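You operate a simulated robot arm through the tools that you are given. There is no shell and no other tool. Be economical: measure what you need, move in short steps, check, and stop when the job is done.

You run a simulated robot arm. Do the job below in one go: nothing can be reset, and whatever is moved stays where it is left.

Task
Take the pink cartridge and leave it on top of the red storage box.

It is judged by the outcome, as a careful person would: the job done as asked, and still so three seconds after it is handed in. It fails if anything else is knocked over, pushed out of place, dropped, spilled or broken.

Robot
A 6-joint arm with a two-finger parallel gripper, fixed in place. Base frame: the origin is at the foot of the arm, x ahead of it, y to its left, z up; the work surface is at about z = 75. Readings come in cm, degrees, newtons and seconds.
With the tool pointing down near the work surface it reaches from about 30 to 74 cm from the base axis. Its first joint turns from -66.0 to 66.0 degrees. Payload 2.45 kg.
Tool frame: the origin (TCP) lies between the finger pads and is the grasp point; the fingertips stand 2.4 cm ahead of it; z points along the fingers, y is the line along which they close. Largest opening 6.8 cm; finger width 1.7, thickness 1; the body of the gripper, 4 by 7 cm, starts 4.1 cm behind the TCP.
Orientation is told as [roll, pitch, yaw] about the base's x, y, z axes, in that order, counted from this pose: with the fingers straight down and closing along the base's y, the tool's x points along the base's -x, its y along +y and its z along -z.

Tools
- The arm moves only by the tool drive_tool. Its argument "moves" is a list of rows, each a list of 7 numbers: the gripper command, from -1 (fully open) to 1 (shut), values between in proportion, then the shift along the tool's x, y, z in units of 500 mm (1.0 is 500 mm), then the turn, a rotation vector about the tool's x, y, z in units of 45 degrees (1.0 is 45 degrees). In form: [[claw, dx, dy, dz, ax, ay, az], ...]. A call has 1 to 10 rows; each row is the pose to reach, as a shift and turn from the pose commanded when the call began, along the tool's axes at that moment. A call with a number of a shift or a turn outside -1 to 1 is refused whole. Each row takes 0.2 s and may step no farther than 5 cm and 8.6 degrees from the row before; otherwise, or with a gripper value out of range, the whole call is refused. A pose out of reach is approached as far as the arm can. The call stops where the force on the tool passes 40 N (or 10 N more than at its start, if that is more) or the arm is blocked; 0.2 s more then pass. The fingers move at their own pace (about 10.8 cm/s each) and stop on an object; they squeeze with about 30 N. The grip force told is the motor's: it shows also when the fingers shut on nothing. Time passes only in rows, and 0.2 s behind the last, so rows that repeat a pose let the fingers close. It gives the time, the measured TCP pose, the force on the tool (base axes), the opening and the grip force at its end, in the units of the frame above (readings bear some noise), and new pictures: "views" is both (left out), scene, wrist or none.
- Cameras (640 x 400 px; columns grow to the right, rows downward): "scene" is fixed at [15.72, 42.31, 143.36]; the picture's right is [-0.78, -0.63, 0.00], its down [-0.48, 0.59, -0.65] and it looks along [0.41, -0.51, -0.76] (base axes); focal length 371 px, centre (320, 200). "wrist" rides on the gripper at [8.4, 1.1, -7.5] in the tool frame; the picture's right is [-0.13, 0.99, 0.00], its down [-0.60, -0.08, -0.79] and it looks along [-0.79, -0.10, 0.61] (tool axes); focal length 251 px, centre (320, 200). There is no depth. A picture from a camera that has moved, and an enlarged one, comes with that camera's place and axes in the base frame and with its lens. The place of the scene camera against the robot may be out by one fixed shift of up to 1.2 cm in any direction.
- enlarge(camera, box): a new picture of the part [left, top, right, bottom] of that camera's present view, enlarged. No time passes.
- hand_in(): hands the job in; it is judged then, once.

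Go step by step. Nothing tells you positions but the pictures and the camera data: compare them with the known pose of the tool, close in by small moves and look again before you grip or let go. The budget is 90 turns and 170 pictures, counting those below and the enlarged ones. Unless the task says otherwise, let go and move clear before handing in, and close with one line.

The tools are called after "Request:" as name(argument=value, ...) on one line, values as JSON. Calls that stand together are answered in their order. drive_tool: Moves the arm, as the interface text tells. Its arguments: {"type":"object","properties":{"moves":{"type":"array","items":{"type":"array","items":{"type":"number"}}},"views":{"type":"string","enum":["both","scene","wrist","none"]}},"required":["moves"]} The other tools are called the same way: enlarge (camera, box) takes an enlarged picture of a part of a camera's view; hand_in () hands the job in.

At the start:

```text
clock: 0.0
eef_pos: [44.97, 10.69, 107.2]
tool_rot: [0.1, 0.0, 0.0]
force: [0.9, 0.2, -0.9]
width: 6.8
finger_force: 0.0
```

scene: 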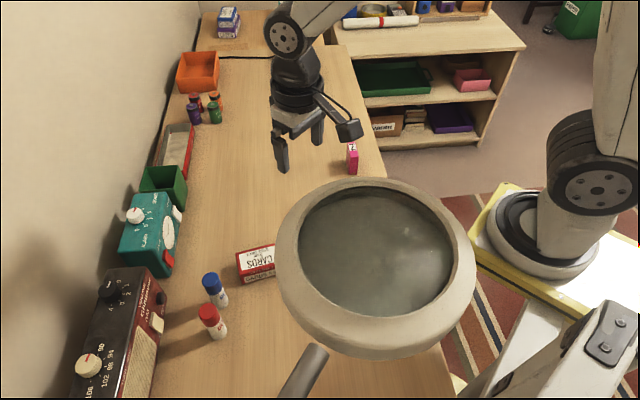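
wrist: 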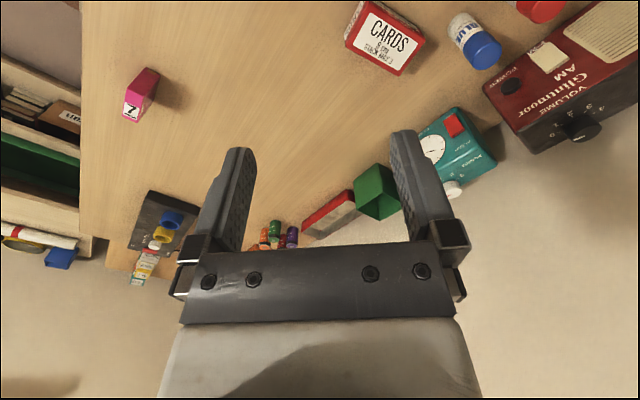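

I see a small pink cartridge near the right edge of the table and a red box labelled CARDS; there is also a red-sided tray near the wall. I'll enlarge to tell these apart.

Request:
enlarge(camera="scene", box=[120, 40, 280, 140])

Request:
enlarge(camera="scene", box=[120, 120, 280, 220])

Request:
enlarge(camera="scene", box=[200, 200, 360, 300])

Request:
enlarge(camera="wrist", box=[100, 40, 260, 140])

Request:
enlarge(camera="wrist", box=[320, 0, 480, 100])

Request:
enlarge(camera="wrist", box=[240, 160, 400, 260])

```text
4.00 times, centred on (200, 90) of scene
camera zoom: at [15.72, 42.31, 143.36], right [-0.78, -0.63, 0.0], down [-0.48, 0.59, -0.65], along [0.41, -0.51, -0.76], focal length 1484 px, centre (800, 640)
```

zoom: 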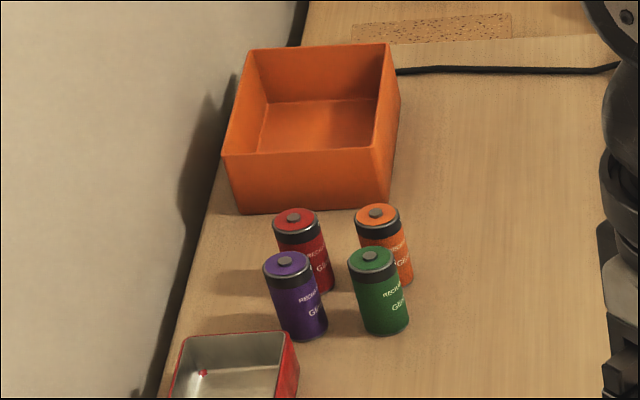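

```text
4.00 times, centred on (200, 170) of scene
camera zoom: at [15.72, 42.31, 143.36], right [-0.78, -0.63, 0.0], down [-0.48, 0.59, -0.65], along [0.41, -0.51, -0.76], focal length 1484 px, centre (800, 320)
```

zoom: 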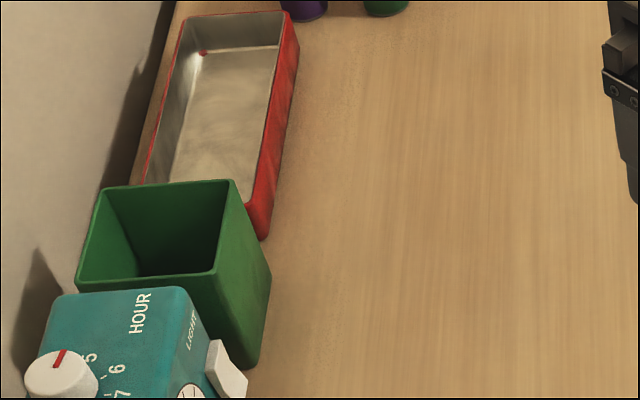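

```text
4.00 times, centred on (280, 250) of scene
camera zoom: at [15.72, 42.31, 143.36], right [-0.78, -0.63, 0.0], down [-0.48, 0.59, -0.65], along [0.41, -0.51, -0.76], focal length 1484 px, centre (480, 0)
```

zoom: 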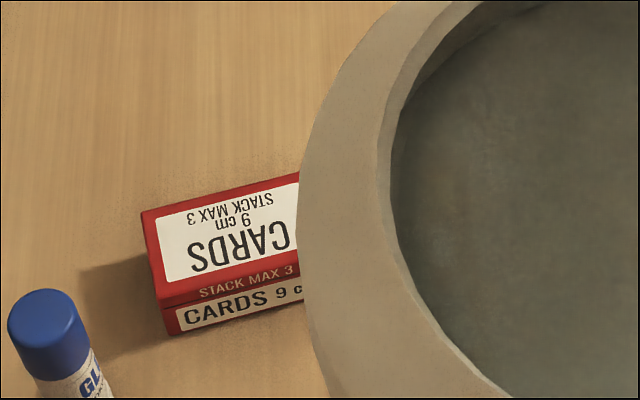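

```text
4.00 times, centred on (180, 90) of wrist
camera zoom: at [36.52, 11.68, 114.66], right [0.13, 0.99, 0.0], down [0.6, -0.08, 0.79], along [0.79, -0.1, -0.61], focal length 1006 px, centre (880, 640)
```

zoom: 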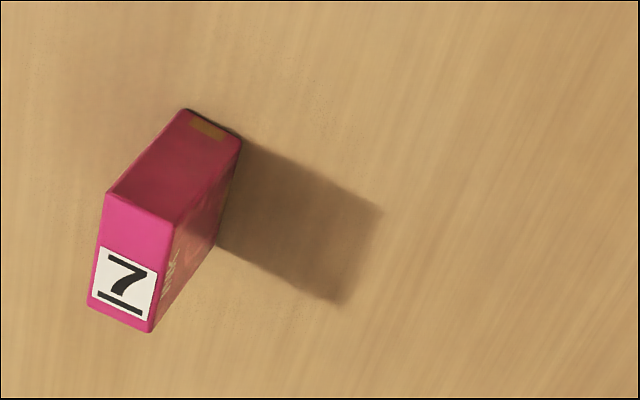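

```text
4.00 times, centred on (400, 50) of wrist
camera zoom: at [36.52, 11.68, 114.66], right [0.13, 0.99, 0.0], down [0.6, -0.08, 0.79], along [0.79, -0.1, -0.61], focal length 1006 px, centre (0, 800)
```

zoom: 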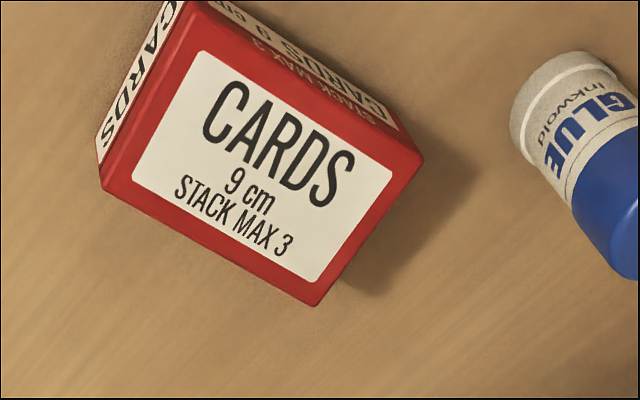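

```text
4.00 times, centred on (320, 210) of wrist
camera zoom: at [36.52, 11.68, 114.66], right [0.13, 0.99, 0.0], down [0.6, -0.08, 0.79], along [0.79, -0.1, -0.61], focal length 1006 px, centre (320, 160)
```

zoom: 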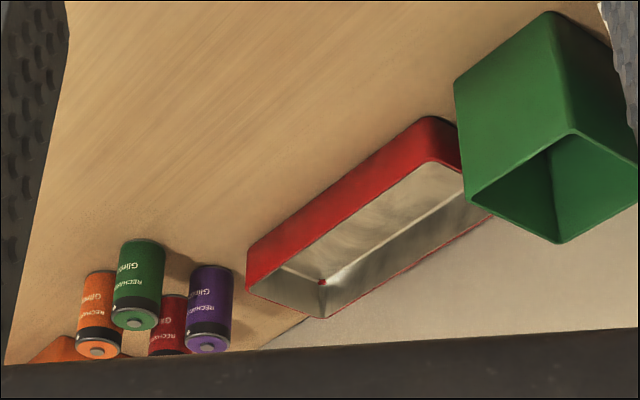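

The pink cartridge stands upright at about (54, -18), 6 cm tall, its thin direction about 45° in the base frame. The CARDS box (closed, red) has its top centre near (51.5, 18.5), z≈78, long axis at about 56°. I'll move above the cartridge turned to match.

Request:
drive_tool(moves=[[-1, -0.026, -0.082, 0.03, 0, 0, 0.143], [-1, -0.051, -0.164, 0.06, 0, 0, 0.286], [-1, -0.077, -0.246, 0.09, 0, 0, 0.429], [-1, -0.103, -0.328, 0.12, 0, 0, 0.571], [-1, -0.129, -0.41, 0.15, 0, 0, 0.714], [-1, -0.154, -0.492, 0.18, 0, 0, 0.857], [-1, -0.18, -0.574, 0.21, 0, 0, 1.0], [-1, -0.18, -0.574, 0.21, 0, 0, 1.0]])

```text
clock: 1.8
eef_pos: [53.75, -18.24, 96.63]
tool_rot: [0.0, 0.0, -45.1]
force: [0.0, -0.5, 0.1]
width: 6.83
finger_force: 0.0
camera wrist: at [48.63, -11.57, 104.15], right [0.79, 0.61, 0.0], down [0.37, -0.48, 0.79], along [0.48, -0.63, -0.61], focal length 251 px, centre (320, 200)
```

scene: 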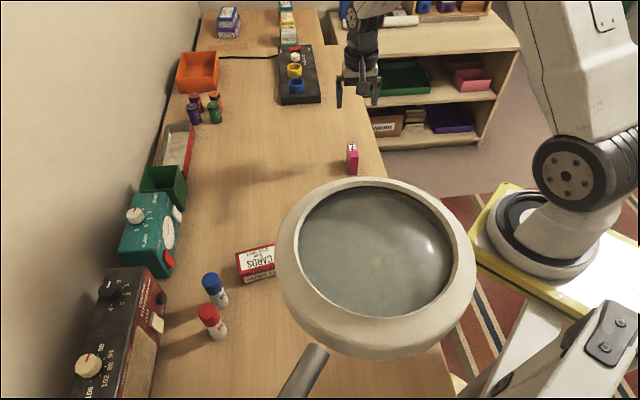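
wrist: 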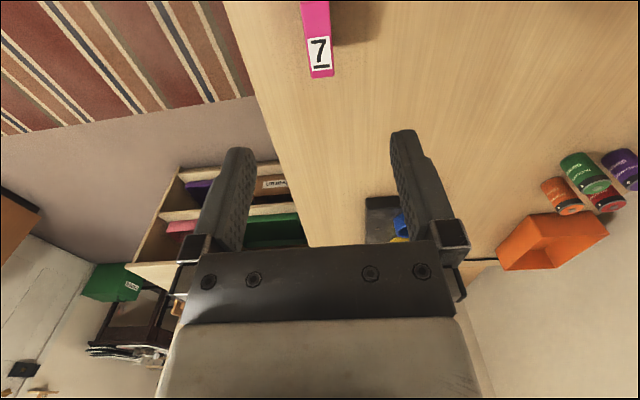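

The tool is above the cartridge and roughly aligned with it. I'll enlarge to measure it more exactly.

Request:
enlarge(camera="wrist", box=[240, 0, 400, 100])

Request:
enlarge(camera="scene", box=[312, 120, 408, 180])

```text
4.00 times, centred on (320, 50) of wrist
camera zoom: at [48.63, -11.57, 104.15], right [0.79, 0.61, 0.0], down [0.37, -0.48, 0.79], along [0.48, -0.63, -0.61], focal length 1006 px, centre (320, 800)
```

zoom: 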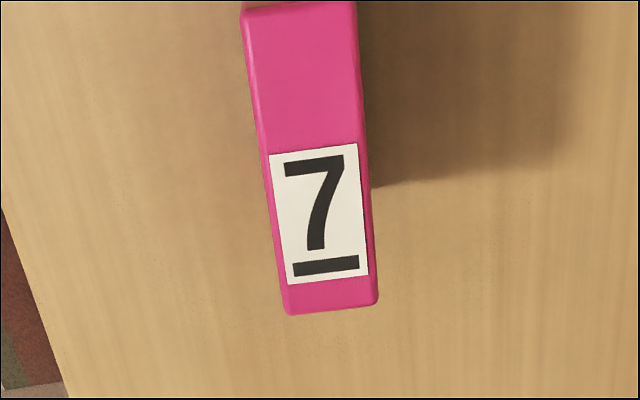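

```text
6.67 times, centred on (360, 150) of scene
camera zoom: at [15.72, 42.31, 143.36], right [-0.78, -0.63, 0.0], down [-0.48, 0.59, -0.65], along [0.41, -0.51, -0.76], focal length 2472 px, centre (53, 533)
```

zoom: 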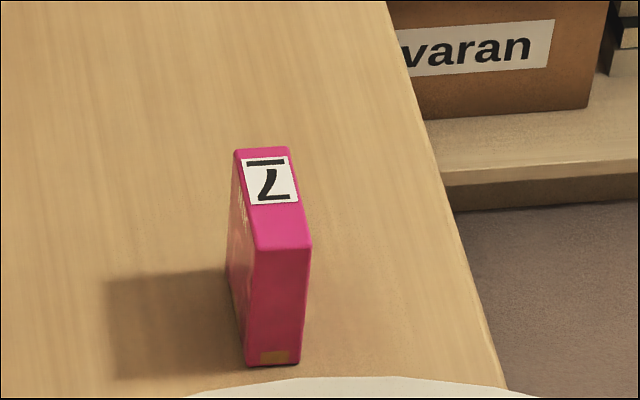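

The cartridge top is centred at about (53.85, -18.6), its long axis at -45.5°, and the tool matches it. I'll descend to just above it and check.

Request:
drive_tool(moves=[[-1, -0.006, -0.0036, 0.09, 0, 0, 0.01], [-1, -0.006, -0.0036, 0.17, 0, 0, 0.01], [-1, -0.006, -0.0036, 0.24, 0, 0, 0.01], [-1, -0.006, -0.0036, 0.24, 0, 0, 0.01]])

Request:
enlarge(camera="scene", box=[280, 80, 440, 180])

```text
clock: 2.8
eef_pos: [53.84, -18.42, 84.69]
tool_rot: [0.0, 0.1, -45.4]
force: [0.0, -0.7, -0.6]
width: 6.79
finger_force: 0.0
camera wrist: at [48.82, -11.71, 92.09], right [0.8, 0.6, 0.0], down [0.37, -0.49, 0.79], along [0.48, -0.63, -0.61], focal length 251 px, centre (320, 200)
```

scene: 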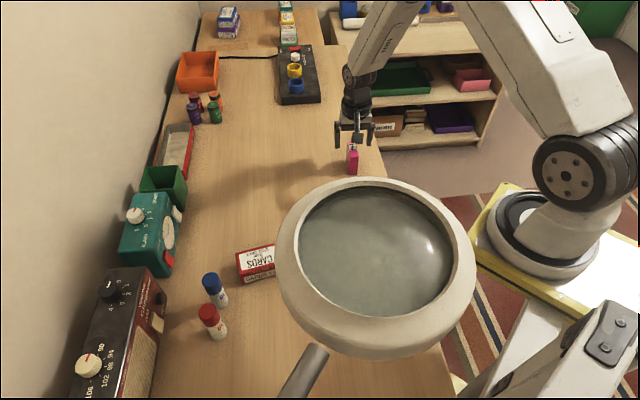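
wrist: 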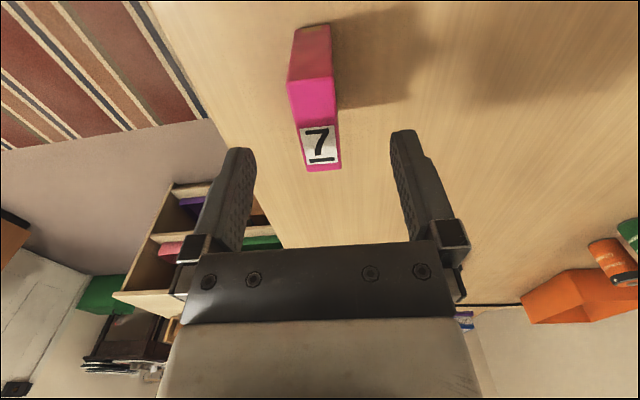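

```text
4.00 times, centred on (360, 130) of scene
camera zoom: at [15.72, 42.31, 143.36], right [-0.78, -0.63, 0.0], down [-0.48, 0.59, -0.65], along [0.41, -0.51, -0.76], focal length 1484 px, centre (160, 480)
```

zoom: 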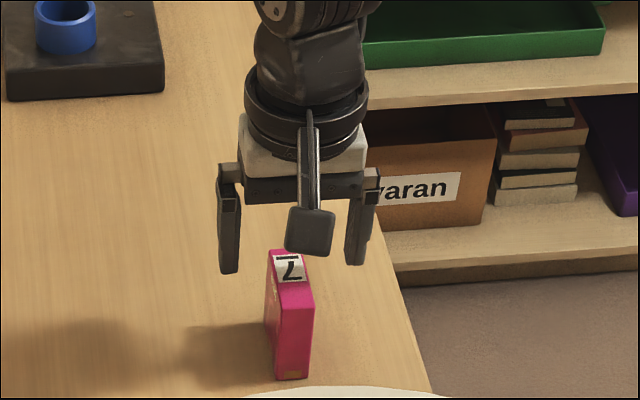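

It is centred between the fingers. I'll descend to z≈79 and close.

Request:
drive_tool(moves=[[-1, 0, 0, 0.06, 0, 0, 0], [-1, 0, 0, 0.112, 0, 0, 0], [-1, 0, 0, 0.112, 0, 0, 0]])

Request:
enlarge(camera="scene", box=[280, 80, 440, 180])

```text
clock: 3.6
eef_pos: [53.92, -18.21, 79.06]
tool_rot: [-0.1, -0.1, -45.4]
force: [-0.1, 0.2, 0.0]
width: 6.79
finger_force: 0.1
camera wrist: at [48.9, -11.62, 86.47], right [0.8, 0.6, 0.0], down [0.37, -0.49, 0.79], along [0.48, -0.63, -0.61], focal length 251 px, centre (320, 200)
```

scene: 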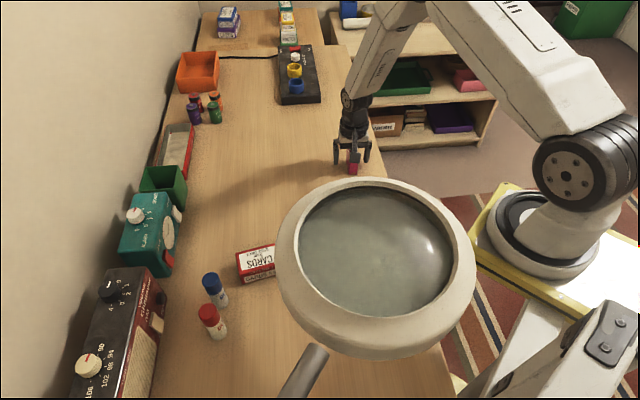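
wrist: 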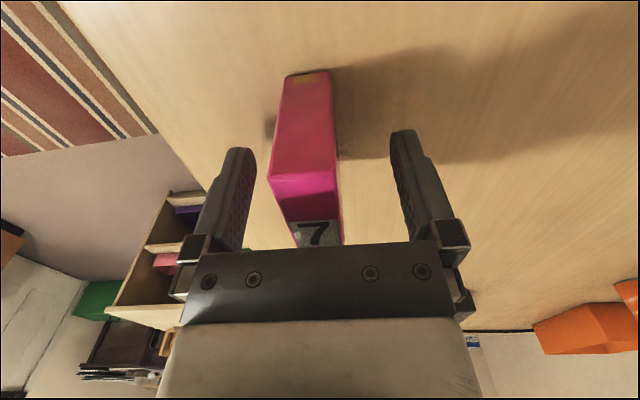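

```text
4.00 times, centred on (360, 130) of scene
camera zoom: at [15.72, 42.31, 143.36], right [-0.78, -0.63, 0.0], down [-0.48, 0.59, -0.65], along [0.41, -0.51, -0.76], focal length 1484 px, centre (160, 480)
```

zoom: 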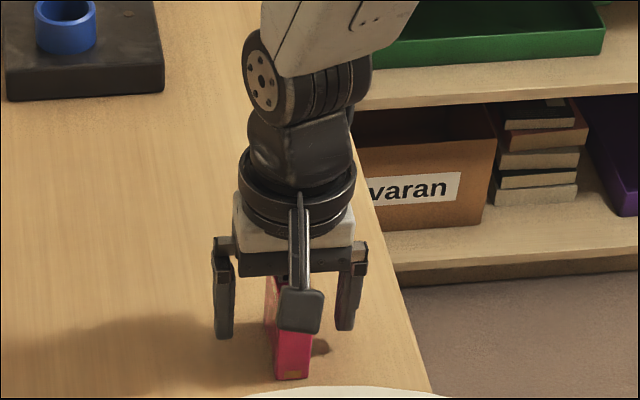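

The cartridge is between the fingers and nothing else is touching, so I'll close.

Request:
drive_tool(moves=[[1, 0, 0, 0, 0, 0, 0], [1, 0, 0, 0, 0, 0, 0], [1, 0, 0, 0, 0, 0, 0], [1, 0, 0, 0, 0, 0, 0]], views="wrist")

```text
clock: 4.6
eef_pos: [53.86, -18.26, 78.98]
tool_rot: [0.0, 0.0, -45.5]
force: [-0.3, -0.3, -0.7]
width: 2.14
finger_force: 29.7
camera wrist: at [48.89, -11.62, 86.5], right [0.8, 0.6, 0.0], down [0.37, -0.49, 0.79], along [0.48, -0.63, -0.61], focal length 251 px, centre (320, 200)
```

wrist: 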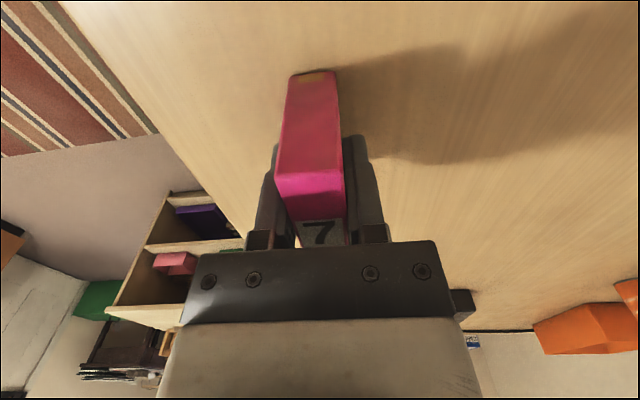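

The cartridge is held at 2.1 cm. I'll lift straight up and start turning towards the box's orientation, watching for where the foreground lamp stands.

Request:
drive_tool(moves=[[1, 0, 0, -0.09, 0, 0, 0], [1, 0, 0, -0.18, 0, 0, 0], [1, 0, 0, -0.26, 0, 0, 0], [1, 0, 0, -0.28, 0, 0, -0.18], [1, 0, 0, -0.28, 0, 0, -0.36], [1, 0, 0, -0.28, 0, 0, -0.54], [1, 0, 0, -0.28, 0, 0, -0.72], [1, 0, 0, -0.28, 0, 0, -0.9], [1, 0, 0, -0.28, 0, 0, -0.99]], views="none")

Request:
drive_tool(moves=[[1, 0, 0, 0, 0, 0, -0.18], [1, 0, 0, 0, 0, 0, -0.36], [1, 0, 0, 0, 0, 0, -0.54], [1, 0, 0, 0, 0, 0, -0.72], [1, 0, 0, 0, 0, 0, -0.9], [1, 0, 0, 0, 0, 0, -0.99]])

```text
clock: 6.6
eef_pos: [53.89, -18.37, 93.07]
tool_rot: [0.0, 0.0, -0.8]
force: [0.6, 1.4, -1.4]
width: 2.15
finger_force: 30.2
```

```text
clock: 8.0
eef_pos: [53.97, -18.4, 93.12]
tool_rot: [-0.1, 0.0, 43.8]
force: [-0.4, -0.3, -0.5]
width: 2.19
finger_force: 30.5
camera wrist: at [47.19, -23.51, 100.58], right [-0.59, 0.81, 0.0], down [0.49, 0.36, 0.79], along [0.64, 0.47, -0.61], focal length 251 px, centre (320, 200)
```

scene: 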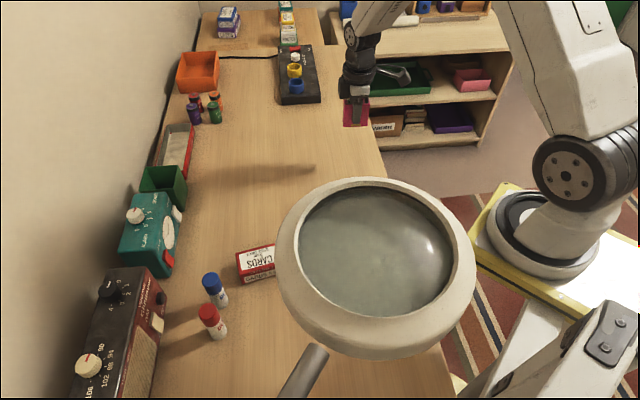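
wrist: 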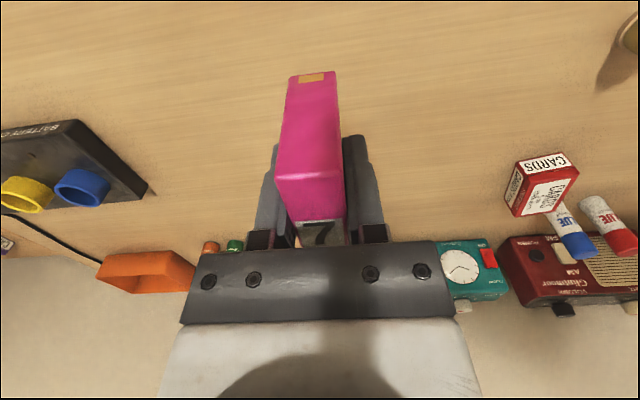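

The cartridge is held upright, and something (probably the lamp's base) shows at the right edge of the wrist view. I'll turn further to see the lamp's place.

Request:
drive_tool(moves=[[1, 0, 0, 0, 0, 0, -0.18], [1, 0, 0, 0, 0, 0, -0.36], [1, 0, 0, 0, 0, 0, -0.54], [1, 0, 0, 0, 0, 0, -0.72], [1, 0, 0, 0, 0, 0, -0.9], [1, 0, 0, 0, 0, 0, -0.99]], views="wrist")

```text
clock: 9.4
eef_pos: [53.94, -18.57, 93.11]
tool_rot: [0.0, 0.0, 88.3]
force: [0.8, 0.0, -0.2]
width: 2.13
finger_force: 30.3
camera wrist: at [52.69, -26.9, 100.59], right [-0.99, 0.16, 0.0], down [0.1, 0.6, 0.79], along [0.13, 0.78, -0.61], focal length 251 px, centre (320, 200)
```

wrist: 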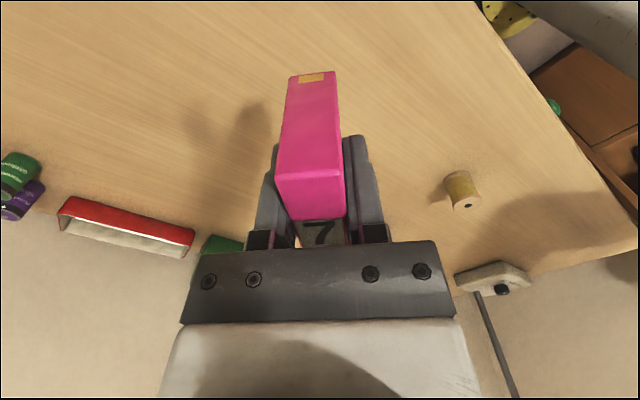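

I see a lamp clamp at the table edge near (20, 41) with a pole going up out of view, so the lamp head hangs high. The upper arm could come near it at the box, so I'll raise the tool and look before swinging left.

Request:
drive_tool(moves=[[1, 0, 0, -0.09, 0, 0, -0.1], [1, 0, 0, -0.18, 0, 0, -0.2], [1, 0, 0, -0.27, 0, 0, -0.3], [1, 0, 0, -0.36, 0, 0, -0.4], [1, 0, 0, -0.4, 0, 0, -0.5], [1, 0, 0, -0.4, 0, 0, -0.5]])

```text
clock: 10.8
eef_pos: [54.12, -18.66, 113.09]
tool_rot: [0.1, -0.1, 110.9]
force: [-1.0, -0.6, -0.1]
width: 2.15
finger_force: 30.1
camera wrist: at [55.98, -26.92, 120.47], right [-0.97, -0.23, 0.0], down [-0.14, 0.59, 0.79], along [-0.18, 0.77, -0.61], focal length 251 px, centre (320, 200)
```

scene: 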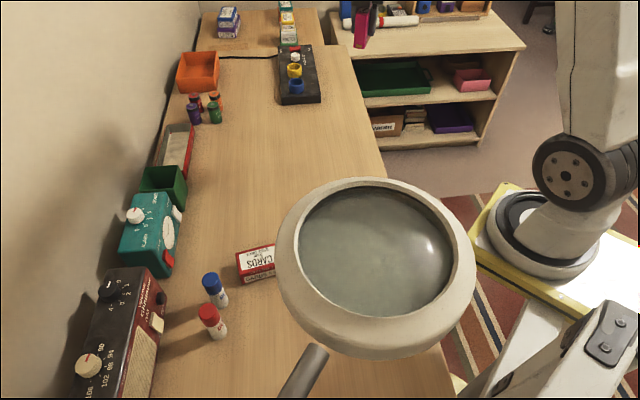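
wrist: 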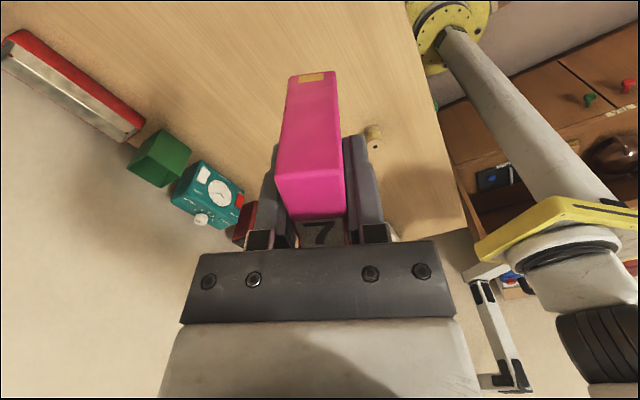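

The lamp head would be just behind the gripper in this view. I'll turn back about 20° so it comes into the clear on the right.

Request:
drive_tool(moves=[[1, 0, 0, 0, 0, 0, 0.18], [1, 0, 0, 0, 0, 0, 0.36], [1, 0, 0, 0, 0, 0, 0.54], [1, 0, 0, 0, 0, 0, 0.54]], views="wrist")

```text
clock: 11.8
eef_pos: [54.03, -18.55, 112.98]
tool_rot: [-0.1, 0.0, 86.3]
force: [0.6, 1.2, -0.3]
width: 2.14
finger_force: 30.3
camera wrist: at [52.35, -26.83, 120.5], right [-0.98, 0.19, 0.0], down [0.12, 0.6, 0.79], along [0.15, 0.78, -0.61], focal length 251 px, centre (320, 200)
```

wrist: 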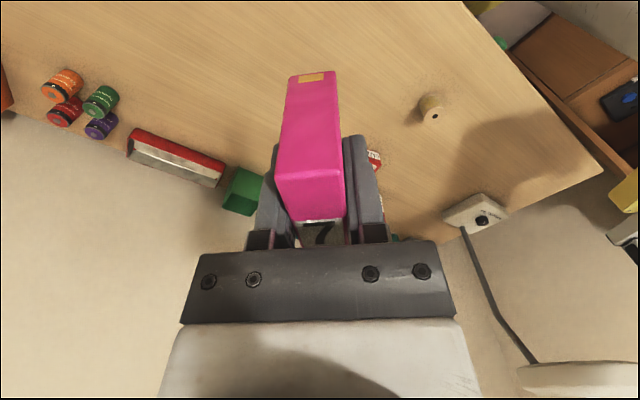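

The lamp head is a disc at about (22, 27) and z≈116–121, with R≈8.5. The upper arm should pass about 3 cm from it at the box pose, so I'll go over in steps and watch the gap, starting with the middle of the table.

Request:
drive_tool(moves=[[1, -0.078, 0.009, 0.053, 0, 0, 0.112], [1, -0.157, 0.017, 0.107, 0, 0, 0.224], [1, -0.235, 0.026, 0.16, 0, 0, 0.336], [1, -0.313, 0.034, 0.213, 0, 0, 0.449], [1, -0.392, 0.043, 0.267, 0, 0, 0.561], [1, -0.47, 0.051, 0.32, 0, 0, 0.673], [1, -0.47, 0.051, 0.32, 0, 0, 0.673]])

```text
clock: 13.4
eef_pos: [53.03, 5.08, 97.29]
tool_rot: [0.0, 0.0, 56.1]
force: [0.4, 0.6, -1.3]
width: 2.13
finger_force: 30.3
camera wrist: at [47.45, -1.33, 104.74], right [-0.75, 0.66, 0.0], down [0.4, 0.46, 0.79], along [0.52, 0.6, -0.61], focal length 251 px, centre (320, 200)
```

scene: 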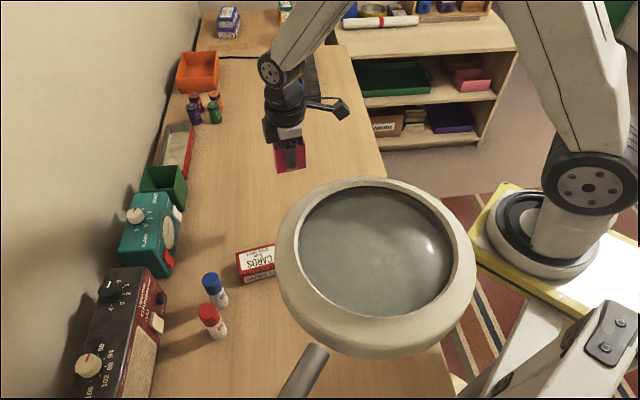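
wrist: 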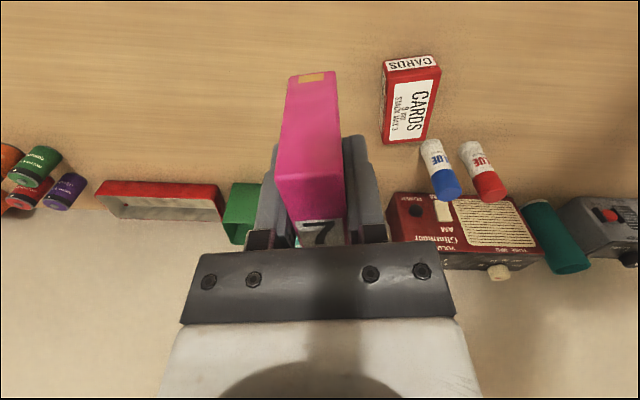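

The box is clearly visible now; I'll enlarge it for exact corners.

Request:
enlarge(camera="wrist", box=[340, 50, 500, 150])

```text
4.00 times, centred on (420, 100) of wrist
camera zoom: at [47.45, -1.33, 104.74], right [-0.75, 0.66, 0.0], down [0.4, 0.46, 0.79], along [0.52, 0.6, -0.61], focal length 1006 px, centre (-80, 600)
```

zoom: 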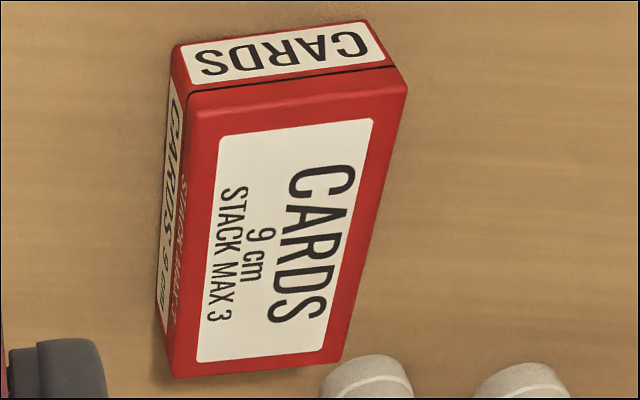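

Box top is centred at (50.9, 18.5), z≈78.7, long axis ≈56.7°. I'll move halfway there and check the arm–lamp gap.

Request:
drive_tool(moves=[[1, -0.05, 0.046, 0.022, 0, 0, 0], [1, -0.1, 0.092, 0.045, 0, 0, 0], [1, -0.1, 0.092, 0.045, 0, 0, 0]])

```text
clock: 14.2
eef_pos: [52.15, 11.89, 95.06]
tool_rot: [0.1, 0.0, 56.0]
force: [0.0, 0.4, 0.6]
width: 2.15
finger_force: 29.8
camera wrist: at [46.58, 5.38, 102.43], right [-0.75, 0.66, 0.0], down [0.4, 0.46, 0.79], along [0.52, 0.6, -0.61], focal length 251 px, centre (320, 200)
```

scene: 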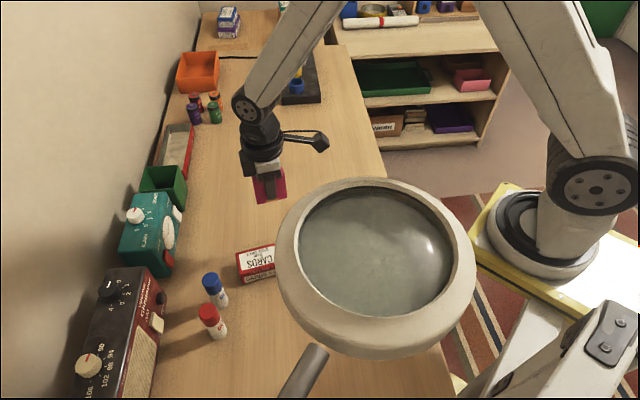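
wrist: 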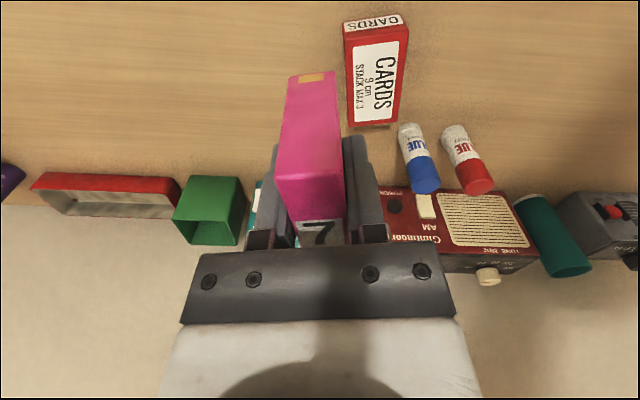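

The arm's outline stays well separate from the lamp's in the scene view, so there is no contact risk. I'll go on to above the box.

Request:
drive_tool(moves=[[1, -0.05, 0.046, 0.022, 0, 0, 0], [1, -0.095, 0.092, 0.05, 0, 0, -0.015], [1, -0.095, 0.092, 0.05, 0, 0, -0.015]])

```text
clock: 15.0
eef_pos: [50.83, 18.31, 92.49]
tool_rot: [0.0, 0.0, 56.8]
force: [-0.1, -0.1, -0.2]
width: 2.11
finger_force: 30.6
camera wrist: at [45.34, 11.83, 99.91], right [-0.76, 0.65, 0.0], down [0.4, 0.46, 0.79], along [0.52, 0.6, -0.61], focal length 251 px, centre (320, 200)
```

scene: 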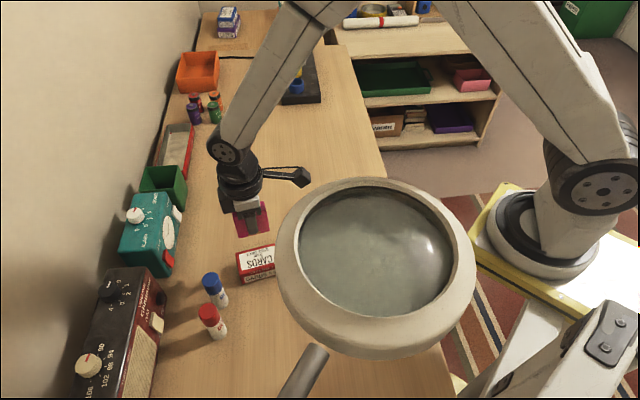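
wrist: 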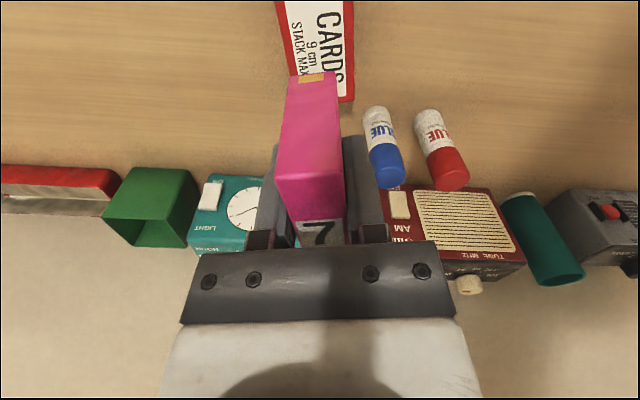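

The tool is above the box, aligned. I'll descend to leave a small gap and check.

Request:
drive_tool(moves=[[1, 0, 0, 0.08, 0, 0, 0], [1, 0, 0, 0.155, 0, 0, 0], [1, 0, 0, 0.155, 0, 0, 0]])

Request:
enlarge(camera="scene", box=[180, 190, 340, 290])

Request:
enlarge(camera="wrist", box=[220, 0, 420, 125])

```text
clock: 15.8
eef_pos: [50.62, 18.46, 84.62]
tool_rot: [0.0, 0.0, 56.8]
force: [-0.7, -0.1, -0.5]
width: 2.13
finger_force: 30.2
camera wrist: at [45.26, 11.98, 92.13], right [-0.76, 0.65, 0.0], down [0.4, 0.46, 0.79], along [0.52, 0.6, -0.61], focal length 251 px, centre (320, 200)
```

scene: 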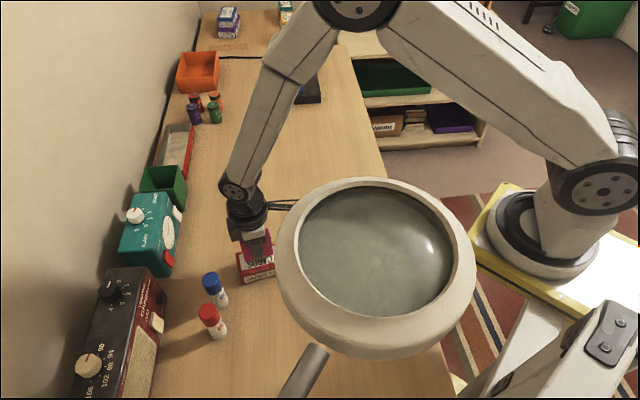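
wrist: 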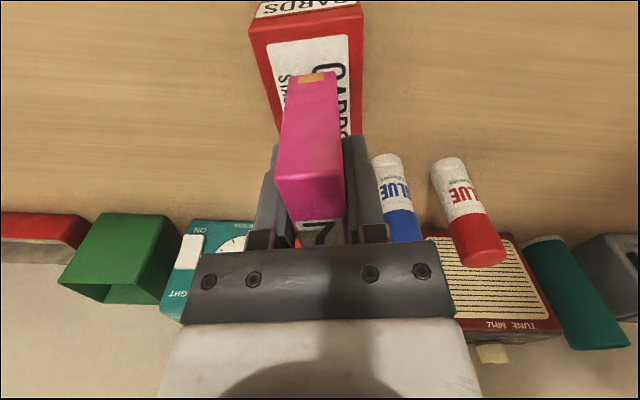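

```text
4.00 times, centred on (260, 240) of scene
camera zoom: at [15.72, 42.31, 143.36], right [-0.78, -0.63, 0.0], down [-0.48, 0.59, -0.65], along [0.41, -0.51, -0.76], focal length 1484 px, centre (560, 40)
```

zoom: 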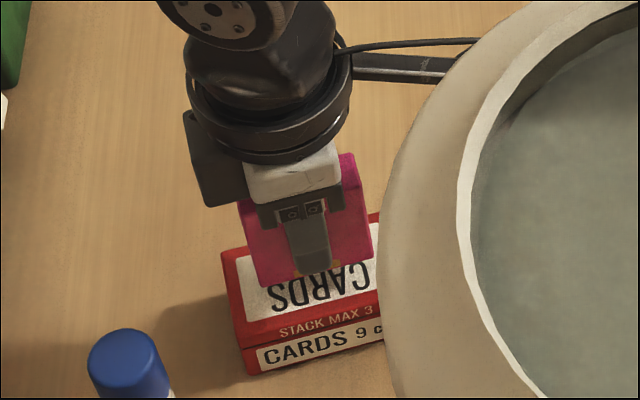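

```text
3.20 times, centred on (320, 62) of wrist
camera zoom: at [45.26, 11.98, 92.13], right [-0.76, 0.65, 0.0], down [0.4, 0.46, 0.79], along [0.52, 0.6, -0.61], focal length 805 px, centre (320, 640)
```

zoom: 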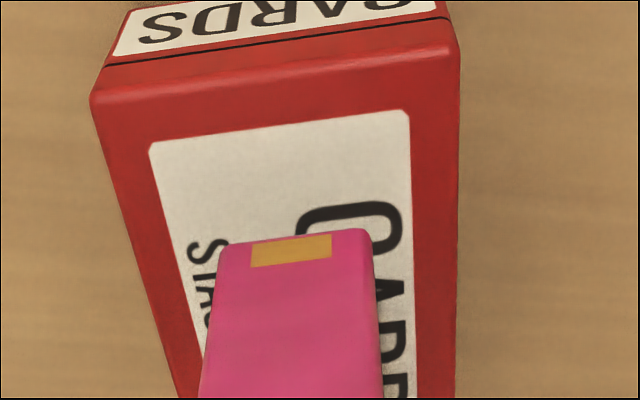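

The cartridge is centred across the box and points along it, with about a 2 cm gap. I'll lower it gently to contact.

Request:
drive_tool(moves=[[1, 0, 0, 0.015, 0, 0, 0], [1, 0, 0, 0.026, 0, 0, 0], [1, 0, 0, 0.032, 0, 0, 0], [1, 0, 0, 0.032, 0, 0, 0]])

Request:
enlarge(camera="scene", box=[220, 220, 300, 270])

Request:
enlarge(camera="wrist", box=[220, 0, 420, 125])

```text
clock: 16.8
eef_pos: [50.72, 18.44, 82.92]
tool_rot: [0.0, 0.1, 56.8]
force: [-2.6, -2.5, 12.1]
width: 2.15
finger_force: 30.0
camera wrist: at [45.24, 11.94, 90.46], right [-0.76, 0.65, 0.0], down [0.4, 0.46, 0.79], along [0.52, 0.6, -0.61], focal length 251 px, centre (320, 200)
```

scene: 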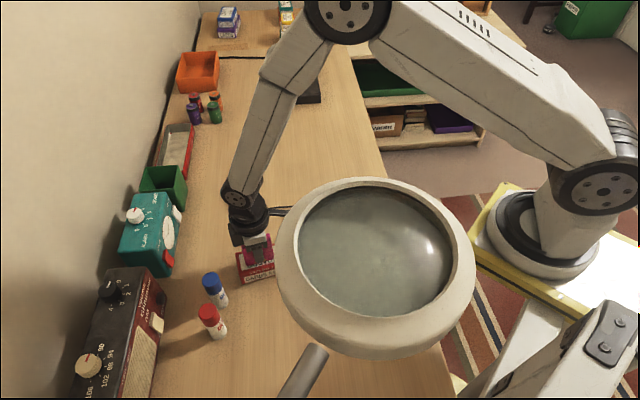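
wrist: 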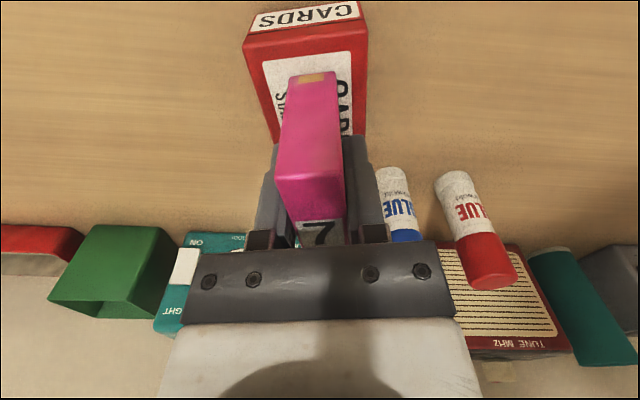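

```text
8.00 times, centred on (260, 245) of scene
camera zoom: at [15.7, 42.3, 143.37], right [-0.78, -0.63, 0.0], down [-0.48, 0.59, -0.65], along [0.41, -0.51, -0.76], focal length 2967 px, centre (800, -160)
```

zoom: 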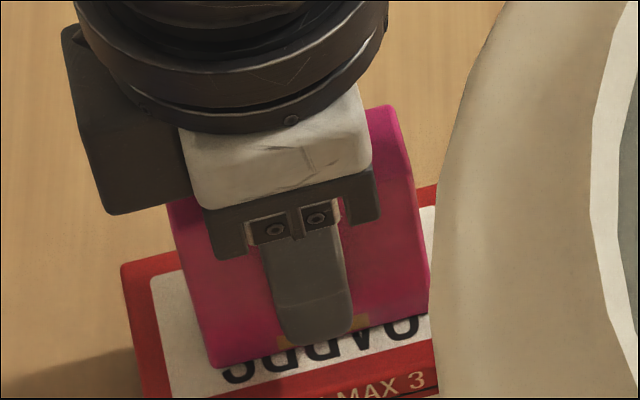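

```text
3.20 times, centred on (320, 62) of wrist
camera zoom: at [45.24, 11.94, 90.46], right [-0.76, 0.65, 0.0], down [0.4, 0.46, 0.79], along [0.52, 0.6, -0.61], focal length 805 px, centre (320, 640)
```

zoom: 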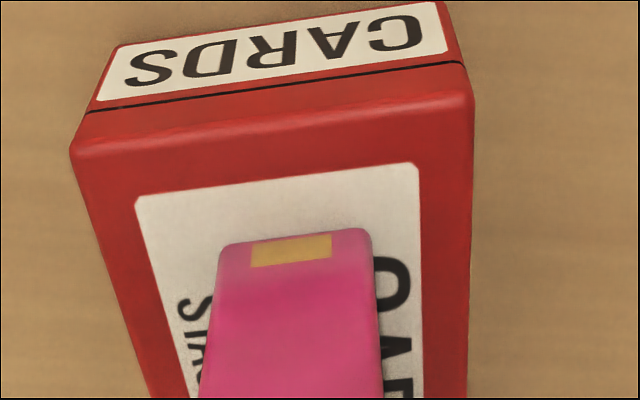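

It is in contact (12 N) and well inside the box top. I'll release gently in place.

Request:
drive_tool(moves=[[1, 0, 0, -0.002, 0, 0, 0], [0.3, 0, 0, -0.002, 0, 0, 0], [0, 0, 0, -0.002, 0, 0, 0], [-0.4, 0, 0, -0.002, 0, 0, 0], [-0.4, 0, 0, -0.002, 0, 0, 0]])

```text
clock: 18.0
eef_pos: [50.67, 18.36, 83.12]
tool_rot: [0.0, 0.0, 56.8]
force: [0.1, -0.3, 0.4]
width: 4.73
finger_force: 0.0
camera wrist: at [45.22, 11.94, 90.53], right [-0.76, 0.65, 0.0], down [0.4, 0.46, 0.79], along [0.52, 0.6, -0.61], focal length 251 px, centre (320, 200)
```

scene: 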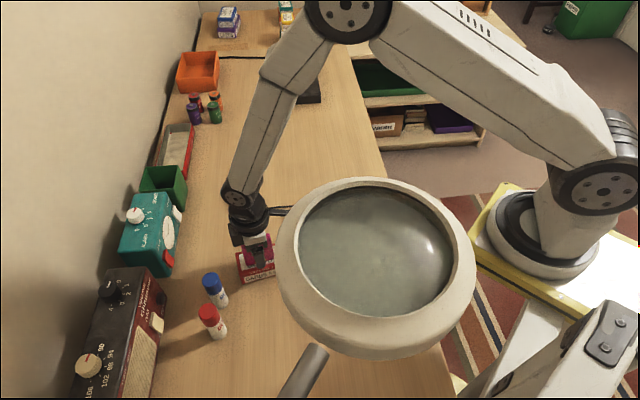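
wrist: 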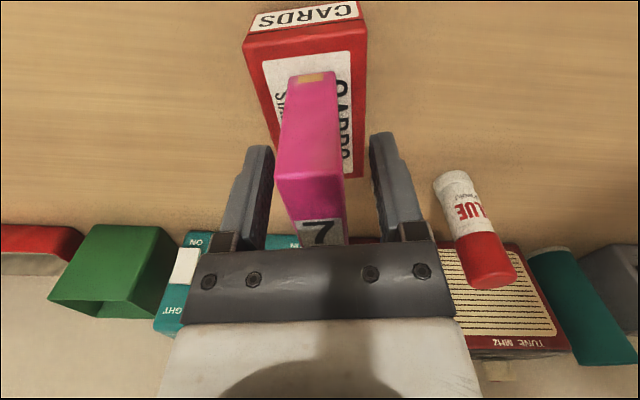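

The cartridge stands free on the box with both fingers clear of it. I'll lift straight up.

Request:
drive_tool(moves=[[-0.4, 0, 0, -0.03, 0, 0, 0], [-0.4, 0, 0, -0.08, 0, 0, 0], [-0.4, 0, 0, -0.16, 0, 0, 0], [-0.4, 0, 0, -0.24, 0, 0, 0], [-0.4, 0, 0, -0.24, 0, 0, 0]])

Request:
enlarge(camera="scene", box=[180, 190, 340, 290])

```text
clock: 19.2
eef_pos: [50.77, 18.47, 95.08]
tool_rot: [-0.1, 0.0, 56.8]
force: [0.1, -0.4, -0.4]
width: 4.76
finger_force: 0.0
camera wrist: at [45.35, 11.97, 102.55], right [-0.76, 0.65, 0.0], down [0.4, 0.46, 0.79], along [0.52, 0.6, -0.61], focal length 251 px, centre (320, 200)
```

scene: 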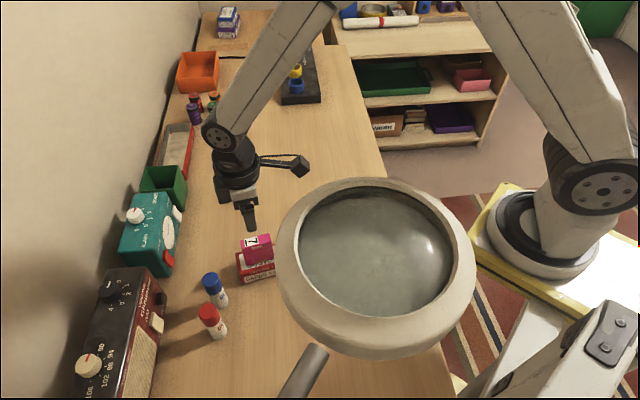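
wrist: 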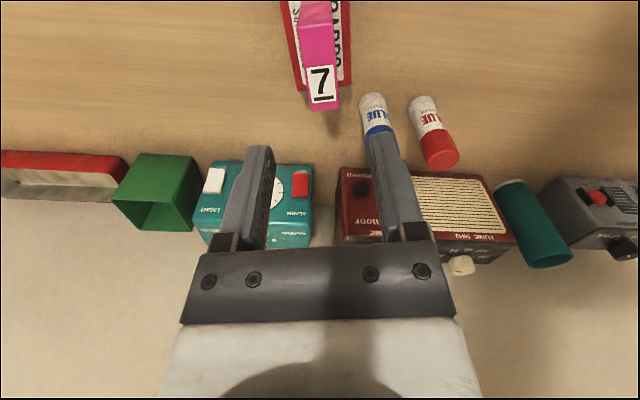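

```text
4.00 times, centred on (260, 240) of scene
camera zoom: at [15.72, 42.31, 143.36], right [-0.78, -0.63, 0.0], down [-0.48, 0.59, -0.65], along [0.41, -0.51, -0.76], focal length 1484 px, centre (560, 40)
```

zoom: 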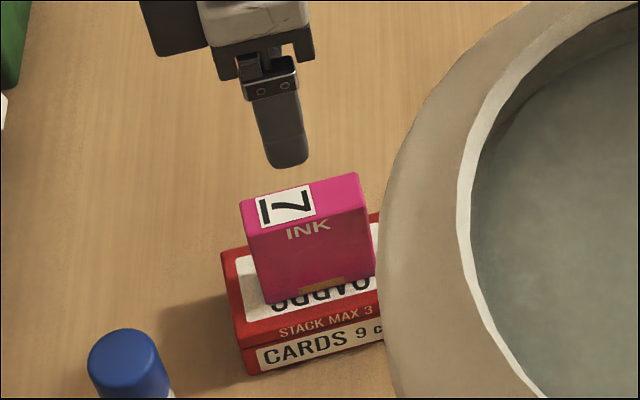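

The pink cartridge stands upright on the red CARDS box, the gripper is clear, and nothing else has moved. I'll hand in.

Request:
hand_in()

```text
The job is handed in.
```

The pink cartridge is standing upright on top of the red CARDS box, which I took to be the red storage box. The gripper has let go and moved clear, and nothing else was touched.
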